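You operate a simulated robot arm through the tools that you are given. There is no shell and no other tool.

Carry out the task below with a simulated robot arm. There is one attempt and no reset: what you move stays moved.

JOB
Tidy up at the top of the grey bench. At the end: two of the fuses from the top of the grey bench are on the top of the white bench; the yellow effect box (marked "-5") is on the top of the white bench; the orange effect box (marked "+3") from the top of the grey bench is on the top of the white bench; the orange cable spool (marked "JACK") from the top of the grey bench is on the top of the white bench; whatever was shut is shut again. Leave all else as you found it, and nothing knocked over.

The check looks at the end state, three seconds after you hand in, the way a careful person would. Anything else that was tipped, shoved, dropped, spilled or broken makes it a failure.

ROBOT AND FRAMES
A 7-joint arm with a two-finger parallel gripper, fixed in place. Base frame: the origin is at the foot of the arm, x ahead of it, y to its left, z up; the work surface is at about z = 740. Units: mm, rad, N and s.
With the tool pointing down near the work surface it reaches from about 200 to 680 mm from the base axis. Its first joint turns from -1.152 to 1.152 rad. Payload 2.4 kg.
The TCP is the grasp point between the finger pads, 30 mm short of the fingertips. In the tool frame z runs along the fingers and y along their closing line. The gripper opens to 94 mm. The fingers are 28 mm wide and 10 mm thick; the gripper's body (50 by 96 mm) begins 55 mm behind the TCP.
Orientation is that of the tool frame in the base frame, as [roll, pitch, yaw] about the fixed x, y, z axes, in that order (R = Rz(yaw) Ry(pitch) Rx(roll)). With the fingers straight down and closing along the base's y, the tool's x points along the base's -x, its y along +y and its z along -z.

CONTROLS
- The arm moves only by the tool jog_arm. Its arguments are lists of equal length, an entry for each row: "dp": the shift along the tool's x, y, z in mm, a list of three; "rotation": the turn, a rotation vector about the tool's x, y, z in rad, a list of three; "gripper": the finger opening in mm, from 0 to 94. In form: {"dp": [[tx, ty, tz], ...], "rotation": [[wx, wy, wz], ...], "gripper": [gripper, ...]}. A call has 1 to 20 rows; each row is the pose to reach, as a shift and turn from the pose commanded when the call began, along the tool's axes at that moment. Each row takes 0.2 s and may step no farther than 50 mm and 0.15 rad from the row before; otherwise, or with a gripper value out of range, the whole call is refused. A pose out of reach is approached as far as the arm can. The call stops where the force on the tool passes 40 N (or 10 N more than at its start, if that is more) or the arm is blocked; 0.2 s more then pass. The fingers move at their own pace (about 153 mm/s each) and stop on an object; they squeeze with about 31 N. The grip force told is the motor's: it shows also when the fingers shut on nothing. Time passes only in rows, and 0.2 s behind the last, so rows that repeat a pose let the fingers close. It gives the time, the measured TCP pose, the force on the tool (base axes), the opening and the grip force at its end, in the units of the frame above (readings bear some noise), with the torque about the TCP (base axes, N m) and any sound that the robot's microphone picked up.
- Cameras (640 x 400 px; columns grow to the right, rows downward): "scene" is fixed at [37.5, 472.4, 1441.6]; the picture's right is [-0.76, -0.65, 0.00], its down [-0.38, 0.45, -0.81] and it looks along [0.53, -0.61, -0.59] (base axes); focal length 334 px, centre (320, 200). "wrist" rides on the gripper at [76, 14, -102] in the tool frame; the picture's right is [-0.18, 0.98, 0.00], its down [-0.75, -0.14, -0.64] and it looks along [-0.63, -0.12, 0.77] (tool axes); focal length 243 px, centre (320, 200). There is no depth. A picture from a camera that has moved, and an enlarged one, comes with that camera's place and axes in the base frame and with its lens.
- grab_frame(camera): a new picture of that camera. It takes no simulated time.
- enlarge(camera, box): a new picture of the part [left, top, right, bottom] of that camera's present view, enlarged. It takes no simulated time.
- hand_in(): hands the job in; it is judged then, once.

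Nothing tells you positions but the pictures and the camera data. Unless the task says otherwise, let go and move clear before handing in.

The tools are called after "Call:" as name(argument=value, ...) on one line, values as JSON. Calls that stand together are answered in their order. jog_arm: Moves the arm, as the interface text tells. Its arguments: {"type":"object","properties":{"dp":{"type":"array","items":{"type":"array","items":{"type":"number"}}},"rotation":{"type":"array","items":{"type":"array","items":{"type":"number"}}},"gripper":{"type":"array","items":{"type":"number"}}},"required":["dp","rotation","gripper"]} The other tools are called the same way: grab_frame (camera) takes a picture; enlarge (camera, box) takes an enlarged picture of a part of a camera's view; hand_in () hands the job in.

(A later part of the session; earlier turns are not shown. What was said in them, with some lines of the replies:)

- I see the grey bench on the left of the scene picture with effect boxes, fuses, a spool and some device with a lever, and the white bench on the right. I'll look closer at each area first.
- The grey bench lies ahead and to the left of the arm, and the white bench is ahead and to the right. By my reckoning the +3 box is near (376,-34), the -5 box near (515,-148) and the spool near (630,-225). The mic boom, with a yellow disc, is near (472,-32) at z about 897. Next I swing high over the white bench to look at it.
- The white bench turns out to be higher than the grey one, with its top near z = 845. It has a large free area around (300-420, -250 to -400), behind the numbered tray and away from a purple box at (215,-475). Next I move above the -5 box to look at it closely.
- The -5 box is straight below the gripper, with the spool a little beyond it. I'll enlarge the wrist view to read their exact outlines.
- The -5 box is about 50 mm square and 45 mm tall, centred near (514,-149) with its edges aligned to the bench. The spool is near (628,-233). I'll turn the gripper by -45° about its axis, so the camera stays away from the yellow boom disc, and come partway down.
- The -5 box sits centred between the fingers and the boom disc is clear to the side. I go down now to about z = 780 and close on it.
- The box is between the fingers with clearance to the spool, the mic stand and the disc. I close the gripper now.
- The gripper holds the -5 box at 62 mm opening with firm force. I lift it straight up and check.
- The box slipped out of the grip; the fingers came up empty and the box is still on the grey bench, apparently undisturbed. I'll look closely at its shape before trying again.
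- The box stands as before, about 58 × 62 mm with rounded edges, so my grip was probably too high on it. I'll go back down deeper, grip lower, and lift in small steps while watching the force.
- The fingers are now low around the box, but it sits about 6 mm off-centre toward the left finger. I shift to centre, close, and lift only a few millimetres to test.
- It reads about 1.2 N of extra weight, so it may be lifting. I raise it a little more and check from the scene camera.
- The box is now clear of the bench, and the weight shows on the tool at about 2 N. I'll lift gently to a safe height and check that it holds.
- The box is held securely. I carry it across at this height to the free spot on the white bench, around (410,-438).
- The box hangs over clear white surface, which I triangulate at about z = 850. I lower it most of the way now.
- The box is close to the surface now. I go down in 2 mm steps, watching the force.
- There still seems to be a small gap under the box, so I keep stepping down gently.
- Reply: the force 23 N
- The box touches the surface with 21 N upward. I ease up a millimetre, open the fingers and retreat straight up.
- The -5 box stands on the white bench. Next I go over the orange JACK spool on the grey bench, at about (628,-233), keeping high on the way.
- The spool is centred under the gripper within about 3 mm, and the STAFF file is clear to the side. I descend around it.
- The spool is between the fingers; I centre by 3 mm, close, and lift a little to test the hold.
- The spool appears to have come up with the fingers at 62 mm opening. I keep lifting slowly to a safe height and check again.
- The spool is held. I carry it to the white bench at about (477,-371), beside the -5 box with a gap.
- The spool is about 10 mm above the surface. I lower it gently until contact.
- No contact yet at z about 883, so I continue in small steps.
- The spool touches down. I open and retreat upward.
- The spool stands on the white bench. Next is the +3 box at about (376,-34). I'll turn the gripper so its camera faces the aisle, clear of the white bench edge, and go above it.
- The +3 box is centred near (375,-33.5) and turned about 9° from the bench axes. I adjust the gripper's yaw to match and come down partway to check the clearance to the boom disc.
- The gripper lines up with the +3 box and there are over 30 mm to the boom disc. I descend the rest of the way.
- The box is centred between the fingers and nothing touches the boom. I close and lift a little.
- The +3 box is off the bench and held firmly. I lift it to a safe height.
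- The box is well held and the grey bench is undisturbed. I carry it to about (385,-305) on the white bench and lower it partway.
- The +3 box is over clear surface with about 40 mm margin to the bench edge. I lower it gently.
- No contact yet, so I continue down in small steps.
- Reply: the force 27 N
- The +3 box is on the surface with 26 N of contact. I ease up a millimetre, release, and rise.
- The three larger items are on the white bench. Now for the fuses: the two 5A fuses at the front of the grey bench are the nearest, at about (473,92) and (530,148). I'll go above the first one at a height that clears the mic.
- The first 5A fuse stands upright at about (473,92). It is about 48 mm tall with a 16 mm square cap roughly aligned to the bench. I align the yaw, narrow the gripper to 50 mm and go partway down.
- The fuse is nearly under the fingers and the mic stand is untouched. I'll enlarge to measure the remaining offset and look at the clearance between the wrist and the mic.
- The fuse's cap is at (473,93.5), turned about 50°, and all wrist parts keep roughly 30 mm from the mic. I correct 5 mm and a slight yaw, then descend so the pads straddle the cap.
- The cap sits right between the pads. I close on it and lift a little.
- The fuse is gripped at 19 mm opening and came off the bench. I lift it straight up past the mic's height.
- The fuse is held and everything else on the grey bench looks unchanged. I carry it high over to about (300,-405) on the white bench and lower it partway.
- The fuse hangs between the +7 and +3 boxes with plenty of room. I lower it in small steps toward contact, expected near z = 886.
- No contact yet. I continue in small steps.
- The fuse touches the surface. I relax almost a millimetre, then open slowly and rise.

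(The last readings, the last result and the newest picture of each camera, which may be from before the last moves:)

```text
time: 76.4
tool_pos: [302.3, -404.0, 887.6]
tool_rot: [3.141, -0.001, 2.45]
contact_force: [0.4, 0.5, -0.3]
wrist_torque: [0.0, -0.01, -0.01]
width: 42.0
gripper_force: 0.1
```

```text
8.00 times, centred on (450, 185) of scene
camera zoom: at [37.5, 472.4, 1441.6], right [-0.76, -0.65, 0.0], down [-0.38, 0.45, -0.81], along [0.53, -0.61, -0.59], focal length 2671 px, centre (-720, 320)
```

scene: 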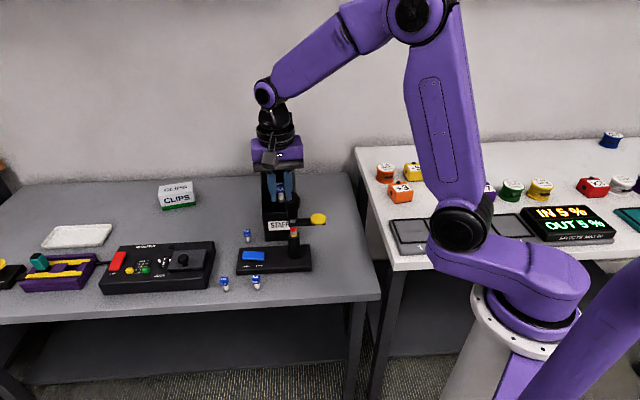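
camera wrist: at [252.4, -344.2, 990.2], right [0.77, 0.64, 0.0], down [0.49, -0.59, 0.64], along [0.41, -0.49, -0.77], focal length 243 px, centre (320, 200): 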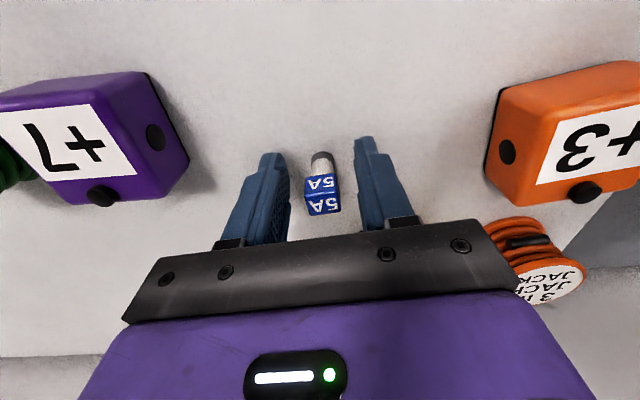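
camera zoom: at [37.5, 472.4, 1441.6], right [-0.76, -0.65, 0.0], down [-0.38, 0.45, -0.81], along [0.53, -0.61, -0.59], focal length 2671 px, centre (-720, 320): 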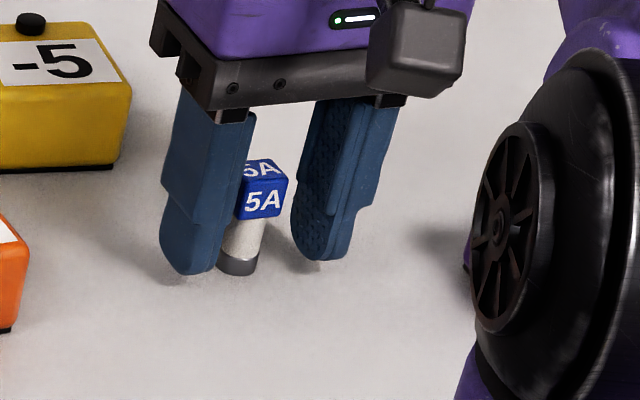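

The first fuse stands upright on the white bench. I rise straight up to transit height.

Call:
jog_arm(dp=[[0, 0, -10], [0, 0, -30], [0, 0, -60], [0, 0, -100], [0, 0, -140], [0, 0, -170], [0, 0, -170]], rotation=[[0, 0, 0], [0, 0, 0], [0, 0, 0], [0, 0, 0], [0, 0, 0], [0, 0, 0], [0, 0, 0]], gripper=[42, 42, 42, 42, 42, 42, 42])

Call:
grab_frame(camera="wrist")

Call:
grab_frame(camera="scene")

```text
time: 78.0
tool_pos: [302.8, -404.3, 1059.6]
tool_rot: [3.141, 0.0, 2.451]
contact_force: [-0.4, -0.8, -0.3]
wrist_torque: [0.01, 0.02, 0.0]
width: 42.0
gripper_force: 0.0
```

```text
taken
camera wrist: at [254.2, -344.8, 1162.5], right [0.77, 0.64, 0.0], down [0.49, -0.59, 0.64], along [0.41, -0.49, -0.77], focal length 243 px, centre (320, 200)
```

wrist: 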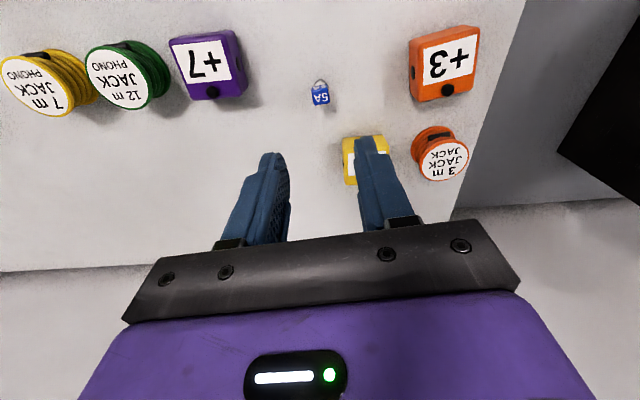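

```text
taken
```

scene: 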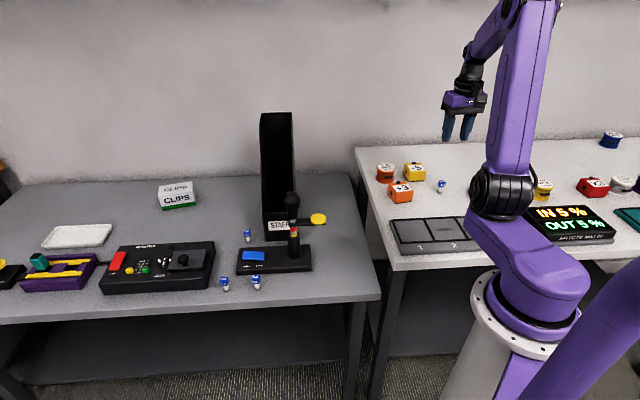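

Everything on the white bench stands well. I go high over to the second 5A fuse at about (528,148).

Call:
jog_arm(dp=[[12, 38, 0], [25, 80, 0], [38, 121, 0], [51, 162, 0], [64, 204, 0], [77, 245, 0], [90, 287, 0], [103, 328, 0], [116, 370, 0], [129, 411, 0], [142, 453, 0], [155, 494, 0], [167, 535, 0], [178, 569, 0], [178, 569, 0], [178, 569, 40], [178, 569, 70], [178, 569, 70]], rotation=[[0, 0, 0], [0, 0, 0], [0, 0, 0], [0, 0, 0], [0, 0, 0], [0, 0, 0], [0, 0, 0], [0, 0, 0], [0, 0, 0], [0, 0, 0], [0, 0, 0], [0, 0, 0], [0, 0, 0], [0, 0, 0], [0, 0, 0], [0, 0, 0], [0, 0, 0], [0, 0, 0]], gripper=[42, 42, 42, 42, 42, 42, 42, 42, 42, 42, 42, 42, 42, 42, 42, 50, 50, 50])

Call:
grab_frame(camera="wrist")

Call:
enlarge(camera="wrist", box=[260, 30, 380, 110])

Call:
grab_frame(camera="scene")

```text
time: 81.8
tool_pos: [527.2, 144.5, 986.6]
tool_rot: [3.142, -0.001, 2.449]
contact_force: [0.0, -1.2, -0.5]
wrist_torque: [-0.01, -0.01, -0.01]
width: 50.1
gripper_force: 0.0
```

```text
taken
camera wrist: at [478.9, 203.8, 1090.0], right [0.77, 0.64, 0.0], down [0.49, -0.59, 0.64], along [0.41, -0.49, -0.77], focal length 243 px, centre (320, 200)
```

wrist: 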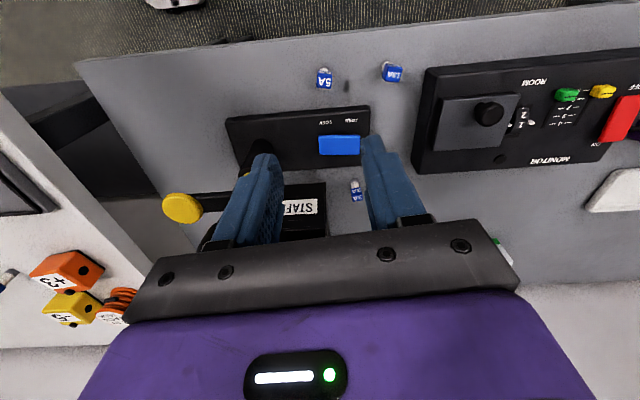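

```text
5.00 times, centred on (320, 70) of wrist
camera zoom: at [478.9, 203.8, 1090.0], right [0.77, 0.64, 0.0], down [0.49, -0.59, 0.64], along [0.41, -0.49, -0.77], focal length 1213 px, centre (320, 850)
```

zoom: 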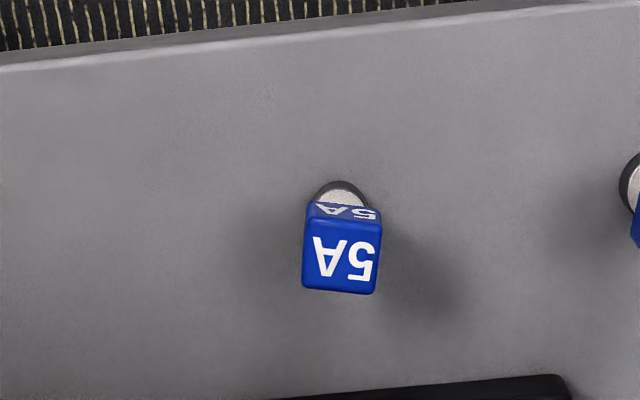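

```text
taken
```

scene: 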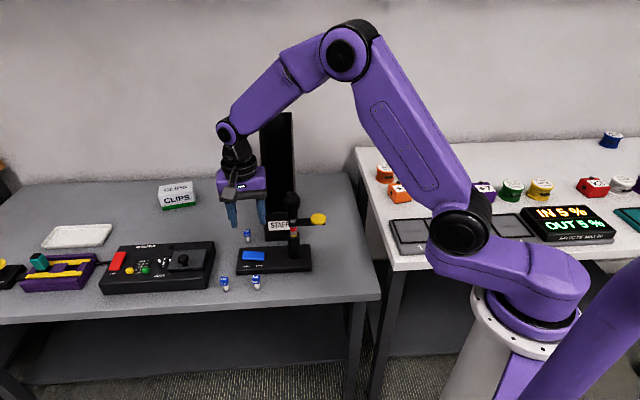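

The second 5A fuse is at about (530,149), turned about 36°. I align the yaw and position and descend partway.

Call:
jog_arm(dp=[[1, 2, 20], [2, 4.6, 50], [2, 4.6, 80], [2, 4.6, 105], [2, 4.6, 125], [2, 4.6, 125]], rotation=[[0, 0, 0.12], [0, 0, 0.245], [0, 0, 0.245], [0, 0, 0.245], [0, 0, 0.245], [0, 0, 0.245]], gripper=[46, 46, 46, 46, 46, 46])

Call:
grab_frame(camera="wrist")

Call:
enlarge(camera="wrist", box=[270, 70, 370, 150])

Call:
enlarge(camera="scene", box=[180, 150, 340, 300])

```text
time: 83.2
tool_pos: [529.2, 151.5, 861.1]
tool_rot: [-3.141, 0.0, 2.206]
contact_force: [0.3, 0.0, -0.1]
wrist_torque: [0.01, 0.01, -0.01]
width: 46.0
gripper_force: 0.0
```

```text
taken
camera wrist: at [496.9, 221.5, 964.2], right [0.9, 0.43, 0.0], down [0.33, -0.69, 0.64], along [0.28, -0.58, -0.77], focal length 243 px, centre (320, 200)
```

wrist: 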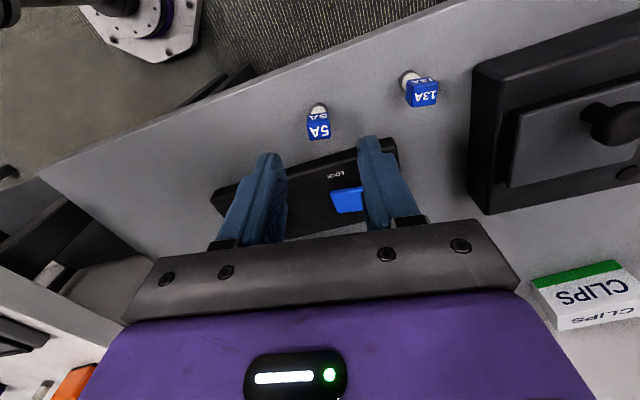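

```text
5.00 times, centred on (320, 110) of wrist
camera zoom: at [496.9, 221.5, 964.2], right [0.9, 0.43, 0.0], down [0.33, -0.69, 0.64], along [0.28, -0.58, -0.77], focal length 1213 px, centre (320, 650)
```

zoom: 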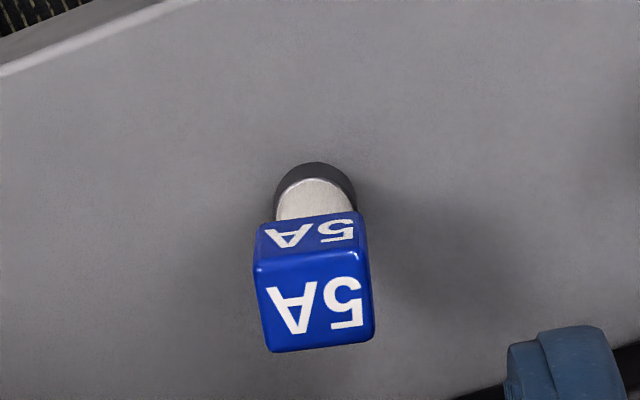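

```text
2.67 times, centred on (260, 225) of scene
camera zoom: at [37.5, 472.4, 1441.6], right [-0.76, -0.65, 0.0], down [-0.38, 0.45, -0.81], along [0.53, -0.61, -0.59], focal length 890 px, centre (480, 133)
```

zoom: 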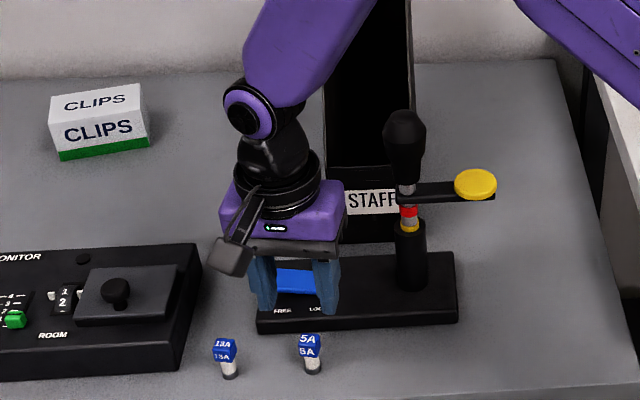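

The fuse is aligned within a millimetre. I descend the rest of the way to z = 777.

Call:
jog_arm(dp=[[0, 0, 25], [0, 0, 50], [0, 0, 68], [0, 0, 80], [0, 0, 84], [0, 0, 84]], rotation=[[0, 0, 0], [0, 0, 0], [0, 0, 0], [0, 0, 0], [0, 0, 0], [0, 0, 0]], gripper=[46, 46, 46, 46, 46, 46])

Call:
grab_frame(camera="wrist")

```text
time: 84.6
tool_pos: [529.2, 150.7, 778.6]
tool_rot: [-3.141, 0.002, 2.207]
contact_force: [0.5, 1.1, -0.2]
wrist_torque: [-0.02, 0.0, 0.0]
width: 45.8
gripper_force: 0.0
```

```text
taken
camera wrist: at [496.3, 221.8, 881.4], right [0.9, 0.44, 0.0], down [0.33, -0.69, 0.64], along [0.28, -0.58, -0.77], focal length 243 px, centre (320, 200)
```

wrist: 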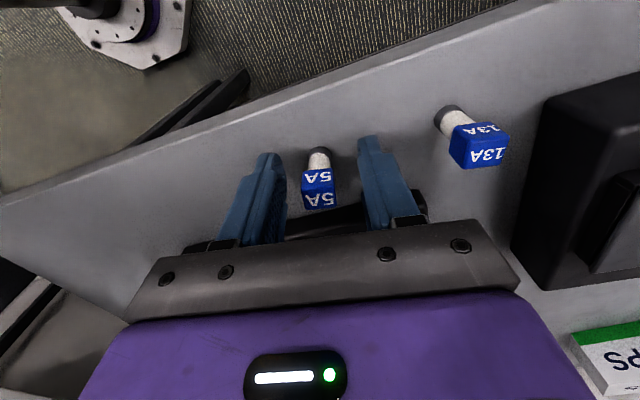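

The second fuse's cap is between the pads and the 13A fuse is well clear. I close and lift a little.

Call:
jog_arm(dp=[[0, 0, 0], [0, 0, 0], [0, 0, 0], [0, 0, 0], [0, 0, -4], [0, 0, -10], [0, 0, -20], [0, 0, -20]], rotation=[[0, 0, 0], [0, 0, 0], [0, 0, 0], [0, 0, 0], [0, 0, 0], [0, 0, 0], [0, 0, 0], [0, 0, 0]], gripper=[35, 20, 8, 8, 8, 8, 8, 8])

Call:
grab_frame(camera="wrist")

Call:
enlarge(camera="scene", box=[180, 150, 340, 300])

```text
time: 86.4
tool_pos: [528.3, 152.9, 799.1]
tool_rot: [-3.141, 0.0, 2.208]
contact_force: [0.1, 1.3, -0.7]
wrist_torque: [0.0, -0.01, 0.0]
width: 15.7
gripper_force: 30.9
```

```text
taken
camera wrist: at [494.6, 222.2, 901.4], right [0.9, 0.44, 0.0], down [0.33, -0.69, 0.64], along [0.28, -0.58, -0.77], focal length 243 px, centre (320, 200)
```

wrist: 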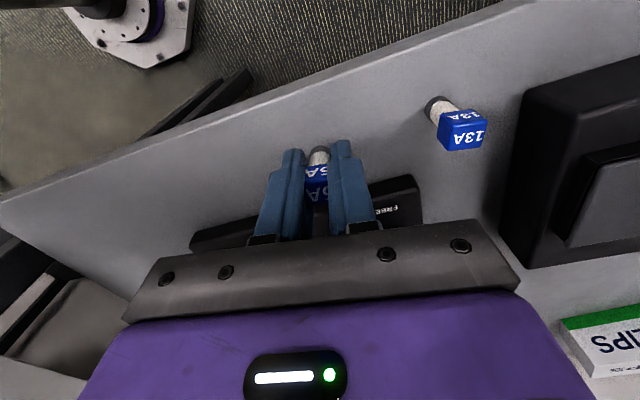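

```text
2.67 times, centred on (260, 225) of scene
camera zoom: at [37.5, 472.4, 1441.6], right [-0.76, -0.65, 0.0], down [-0.38, 0.45, -0.81], along [0.53, -0.61, -0.59], focal length 890 px, centre (480, 133)
```

zoom: 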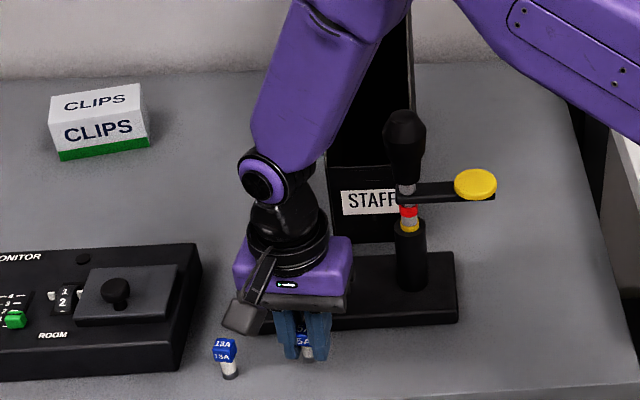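

The second fuse is gripped flush at 15.7 mm. I lift it straight up to transit height.

Call:
jog_arm(dp=[[0, 0, -15], [0, 0, -40], [0, 0, -70], [0, 0, -100], [0, 0, -130], [0, 0, -160], [0, 0, -190], [0, 0, -220], [0, 0, -250], [0, 0, -258], [0, 0, -258]], rotation=[[0, 0, 0], [0, 0, 0], [0, 0, 0], [0, 0, 0], [0, 0, 0], [0, 0, 0], [0, 0, 0], [0, 0, 0], [0, 0, 0], [0, 0, 0], [0, 0, 0]], gripper=[8, 8, 8, 8, 8, 8, 8, 8, 8, 8, 8])

Call:
grab_frame(camera="wrist")

Call:
grab_frame(camera="scene")

```text
time: 88.8
tool_pos: [524.8, 151.4, 1056.6]
tool_rot: [3.141, 0.0, 2.207]
contact_force: [-0.1, 0.5, -0.4]
wrist_torque: [0.01, -0.02, 0.01]
width: 15.7
gripper_force: 30.8
```

```text
taken
camera wrist: at [493.1, 221.1, 1159.6], right [0.9, 0.44, 0.0], down [0.33, -0.69, 0.64], along [0.28, -0.58, -0.77], focal length 243 px, centre (320, 200)
```

wrist: 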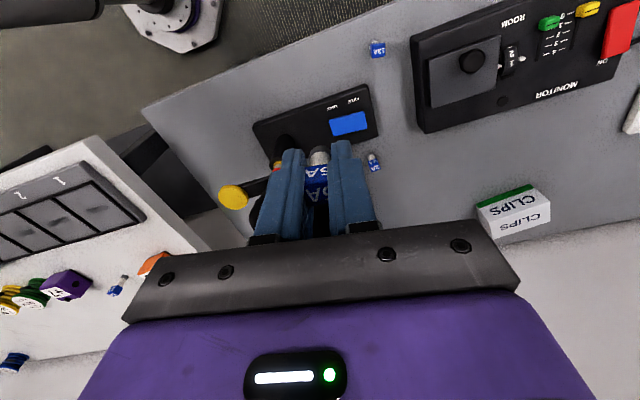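

```text
taken
```

scene: 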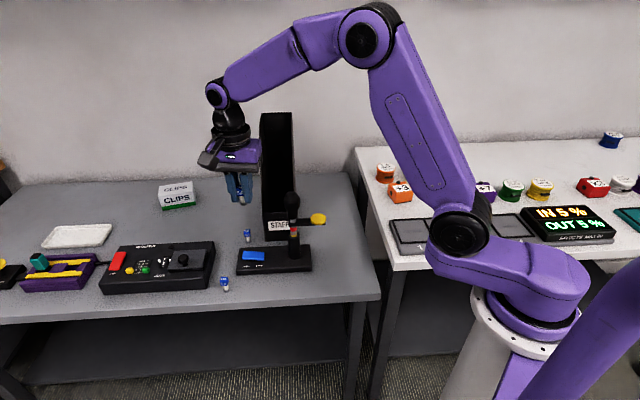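

The fuse is held and only the 3A and 13A fuses remain on the grey bench. I carry this one to about (300,-338) on the white bench.

Call:
jog_arm(dp=[[-20, -37, 0], [-41, -75, 0], [-63, -115, 0], [-85, -155, 0], [-107, -195, 0], [-129, -235, 0], [-151, -275, 0], [-173, -315, 0], [-195, -355, 0], [-217, -395, 0], [-239, -435, 0], [-259, -472, 0], [-259, -472, 0], [-259, -472, 40], [-259, -472, 80], [-259, -472, 115], [-259, -472, 140], [-259, -472, 150], [-259, -472, 150]], rotation=[[0, 0, 0], [0, 0, 0], [0, 0, 0], [0, 0, 0], [0, 0, 0], [0, 0, 0], [0, 0, 0], [0, 0, 0], [0, 0, 0], [0, 0, 0], [0, 0, 0], [0, 0, 0], [0, 0, 0], [0, 0, 0], [0, 0, 0], [0, 0, 0], [0, 0, 0], [0, 0, 0], [0, 0, 0]], gripper=[8, 8, 8, 8, 8, 8, 8, 8, 8, 8, 8, 8, 8, 8, 8, 8, 8, 8, 8])

Call:
grab_frame(camera="wrist")

Call:
enlarge(camera="scene", box=[370, 130, 530, 230])

```text
time: 92.8
tool_pos: [302.0, -334.8, 905.2]
tool_rot: [3.141, 0.001, 2.208]
contact_force: [0.4, 0.0, -1.2]
wrist_torque: [-0.03, -0.02, -0.02]
width: 15.8
gripper_force: 31.4
```

```text
taken
camera wrist: at [269.2, -266.0, 1008.2], right [0.9, 0.44, 0.0], down [0.33, -0.69, 0.64], along [0.28, -0.58, -0.77], focal length 243 px, centre (320, 200)
```

wrist: 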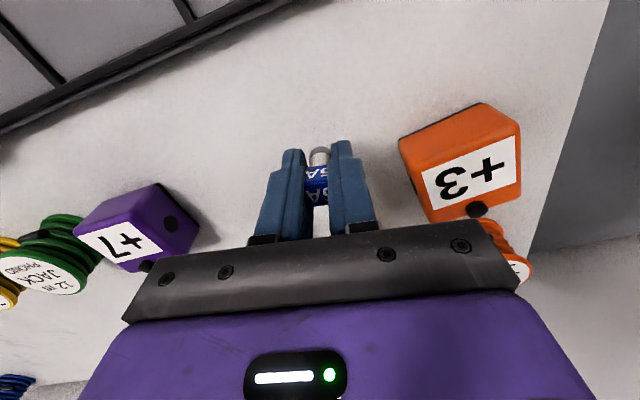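

```text
4.00 times, centred on (450, 180) of scene
camera zoom: at [37.5, 472.4, 1441.6], right [-0.76, -0.65, 0.0], down [-0.38, 0.45, -0.81], along [0.53, -0.61, -0.59], focal length 1336 px, centre (-200, 280)
```

zoom: 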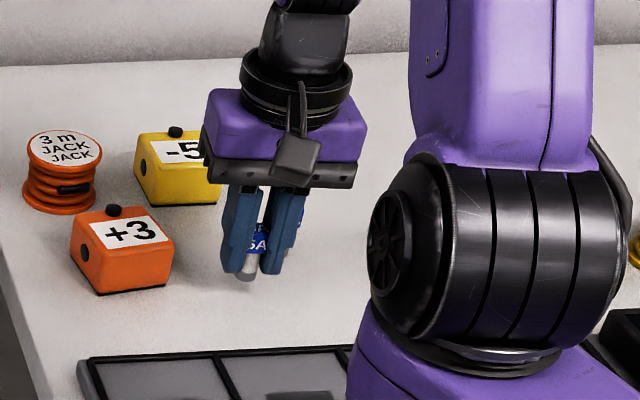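

The fuse hangs over clear surface between the tray and the other items. I lower it in small steps to contact.

Call:
jog_arm(dp=[[0, 0, 6], [0, 0, 11], [0, 0, 14], [0, 0, 15], [0, 0, 15]], rotation=[[0, 0, 0], [0, 0, 0], [0, 0, 0], [0, 0, 0], [0, 0, 0]], gripper=[8, 8, 8, 8, 8])

Call:
jog_arm(dp=[[0, 0, 1], [0, 0, 1], [0, 0, 1]], rotation=[[0, 0, 0], [0, 0, 0], [0, 0, 0]], gripper=[8, 8, 8])

```text
time: 94.0
tool_pos: [300.4, -335.3, 892.4]
tool_rot: [-3.141, 0.002, 2.206]
contact_force: [0.0, -0.6, 0.4]
wrist_torque: [0.01, 0.02, -0.01]
width: 15.6
gripper_force: 30.6
```

```text
time: 94.8
tool_pos: [300.8, -338.2, 892.0]
tool_rot: [-3.141, 0.0, 2.207]
contact_force: [-0.3, 0.2, 0.3]
wrist_torque: [0.0, -0.01, -0.04]
width: 15.8
gripper_force: 30.9
```

No contact yet, so I continue down a millimetre or so at a time.

Call:
jog_arm(dp=[[0, 0, 1], [0, 0, 1.5], [0, 0, 1.5]], rotation=[[0, 0, 0], [0, 0, 0], [0, 0, 0]], gripper=[8, 8, 8])

Call:
jog_arm(dp=[[0, 0, 1], [0, 0, 1], [0, 0, 1]], rotation=[[0, 0, 0], [0, 0, 0], [0, 0, 0]], gripper=[8, 8, 8])

```text
time: 95.6
tool_pos: [300.7, -337.5, 889.8]
tool_rot: [-3.141, 0.001, 2.206]
contact_force: [-0.3, 0.3, 0.0]
wrist_torque: [0.01, 0.0, 0.01]
width: 15.7
gripper_force: 30.9
```

```text
time: 96.4
tool_pos: [300.1, -337.7, 888.7]
tool_rot: [3.141, -0.001, 2.205]
contact_force: [0.4, 1.0, 0.4]
wrist_torque: [-0.02, 0.01, -0.01]
width: 15.3
gripper_force: 31.0
```

Call:
jog_arm(dp=[[0, 0, 0.7], [0, 0, 0.7], [0, 0, 0.7]], rotation=[[0, 0, 0], [0, 0, 0], [0, 0, 0]], gripper=[8, 8, 8])

Call:
enlarge(camera="scene", box=[410, 160, 470, 210])

```text
time: 97.2
tool_pos: [301.6, -337.2, 889.8]
tool_rot: [3.14, 0.001, 2.207]
contact_force: [-1.2, -0.5, 3.0]
wrist_torque: [0.02, 0.04, -0.01]
width: 15.5
gripper_force: 30.9
```

```text
8.00 times, centred on (440, 185) of scene
camera zoom: at [37.4, 472.5, 1441.6], right [-0.76, -0.65, 0.0], down [-0.38, 0.45, -0.81], along [0.53, -0.61, -0.59], focal length 2671 px, centre (-640, 320)
```

zoom: 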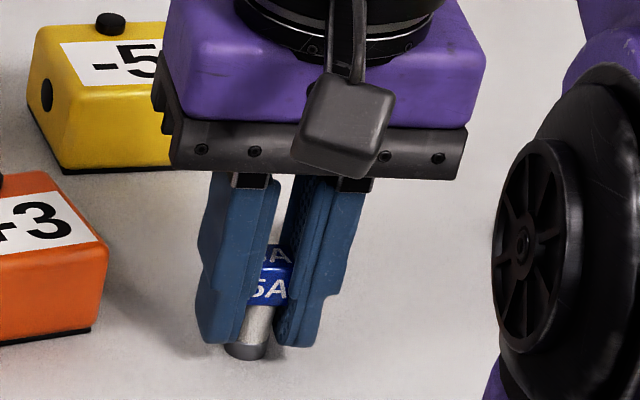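

Light contact of 3 N: the fuse is just touching. I open slowly in place.

Call:
jog_arm(dp=[[0, 0, 0], [0, 0, 0], [0, 0, 0], [0, 0, 0], [0, 0, 0], [0, 0, 0], [0, 0, 0]], rotation=[[0, 0, 0], [0, 0, 0], [0, 0, 0], [0, 0, 0], [0, 0, 0], [0, 0, 0], [0, 0, 0]], gripper=[15, 17, 20, 25, 32, 42, 42])

Call:
grab_frame(camera="wrist")

Call:
enlarge(camera="scene", box=[410, 160, 470, 210])

```text
time: 98.8
tool_pos: [299.8, -337.7, 889.2]
tool_rot: [-3.139, -0.001, 2.206]
contact_force: [-0.3, -0.5, 0.2]
wrist_torque: [0.01, -0.01, -0.03]
width: 41.8
gripper_force: 0.1
```

```text
taken
camera wrist: at [268.3, -267.0, 991.2], right [0.9, 0.44, 0.0], down [0.33, -0.69, 0.64], along [0.28, -0.58, -0.77], focal length 243 px, centre (320, 200)
```

wrist: 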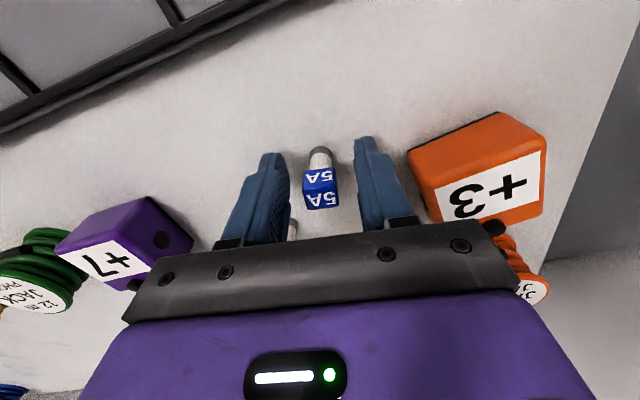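

```text
8.00 times, centred on (440, 185) of scene
camera zoom: at [37.5, 472.4, 1441.6], right [-0.76, -0.65, 0.0], down [-0.38, 0.45, -0.81], along [0.53, -0.61, -0.59], focal length 2671 px, centre (-640, 320)
```

zoom: 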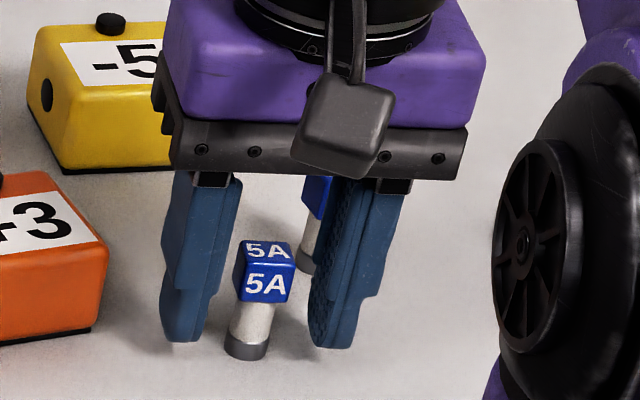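

The second fuse stands upright, with the first one standing behind it. I rise straight up and clear.

Call:
jog_arm(dp=[[0, 0, -10], [0, 0, -30], [0, 0, -60], [0, 0, -100], [0, 0, -140], [0, 0, -180], [0, 0, -200], [0, 0, -200]], rotation=[[0, 0, 0], [0, 0, 0], [0, 0, 0], [0, 0, 0], [0, 0, 0], [0, 0, 0], [0, 0, 0], [0, 0, 0]], gripper=[42, 42, 42, 42, 42, 42, 42, 42])

Call:
grab_frame(camera="wrist")

Call:
grab_frame(camera="scene")

Call:
enlarge(camera="scene", box=[360, 120, 640, 290])

Call:
enlarge(camera="scene", box=[200, 160, 380, 300])

Call:
enlarge(camera="scene", box=[0, 160, 220, 300])

```text
time: 100.6
tool_pos: [301.6, -336.4, 1084.3]
tool_rot: [-3.141, -0.001, 2.205]
contact_force: [-0.1, 0.1, 0.7]
wrist_torque: [0.01, -0.01, 0.02]
width: 41.9
gripper_force: 0.0
```

```text
taken
camera wrist: at [268.1, -266.5, 1188.5], right [0.9, 0.43, 0.0], down [0.33, -0.69, 0.64], along [0.28, -0.58, -0.77], focal length 243 px, centre (320, 200)
```

wrist: 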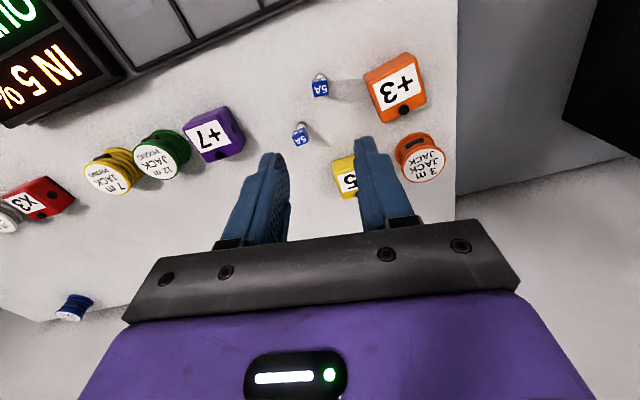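

```text
taken
```

scene: 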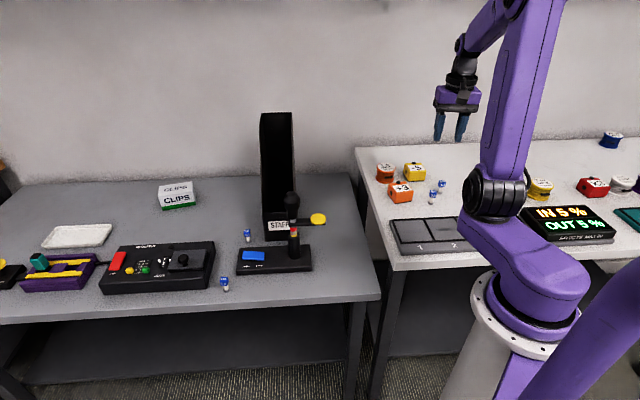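

```text
2.29 times, centred on (500, 205) of scene
camera zoom: at [37.5, 472.4, 1441.6], right [-0.76, -0.65, 0.0], down [-0.38, 0.45, -0.81], along [0.53, -0.61, -0.59], focal length 763 px, centre (-91, 189)
```

zoom: 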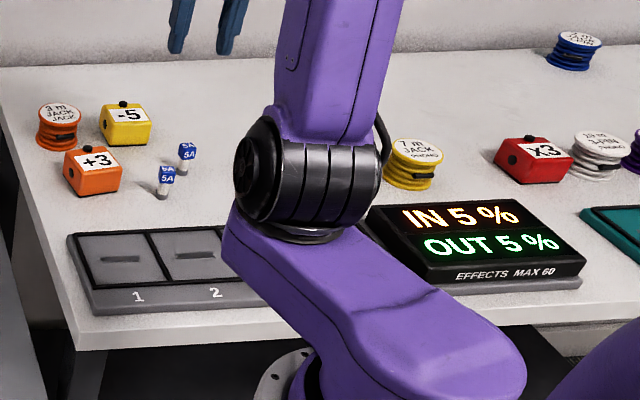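

```text
2.86 times, centred on (290, 230) of scene
camera zoom: at [37.5, 472.4, 1441.6], right [-0.76, -0.65, 0.0], down [-0.38, 0.45, -0.81], along [0.53, -0.61, -0.59], focal length 954 px, centre (406, 114)
```

zoom: 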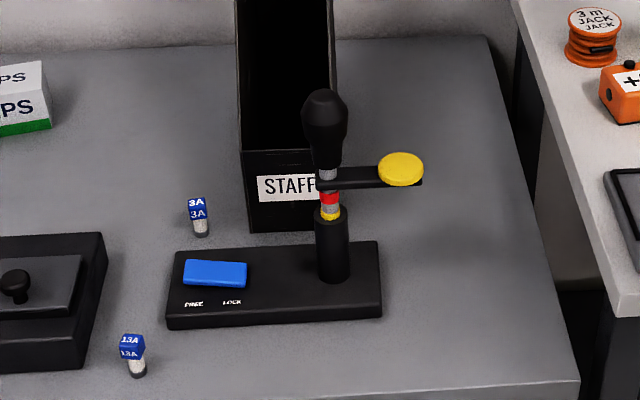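

```text
2.86 times, centred on (110, 230) of scene
camera zoom: at [37.5, 472.4, 1441.6], right [-0.76, -0.65, 0.0], down [-0.38, 0.45, -0.81], along [0.53, -0.61, -0.59], focal length 954 px, centre (920, 114)
```

zoom: 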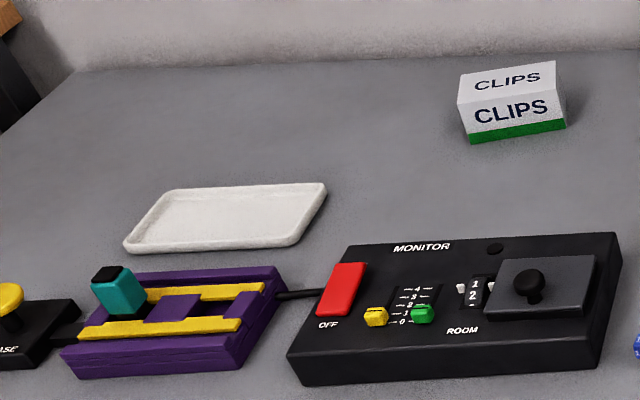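

The two 5A fuses, the -5 and +3 boxes and the orange JACK spool all stand upright on the white bench. Everything else looks exactly as at the start: mic stand, file, monitor panel, 3A and 13A fuses, and the display still reading 5 % / 5 %. I opened nothing, and the arm is empty and clear, so I hand in.

Call:
hand_in()

```text
The job is handed in.
```

All five items are now on the white bench and I've handed the job in; no verdict has come back yet. In the last pictures, these were standing upright and clear of the numbered tray:

- the yellow "-5" box
- the orange "+3" box
- the orange "JACK" spool
- two 5A fuses

**One slip:** my first grip on the "-5" box was too high, and it slid out of the fingers as I lifted. It stayed upright on the grey bench, and the second, lower grip held.

**Everything else:** nothing shut was opened. The mic stand, STAFF file, monitor panel, clips and the 3A and 13A fuses look the same as at the start. The display on the white bench still reads IN 5 % / OUT 5 %. The gripper is empty and well above the bench.
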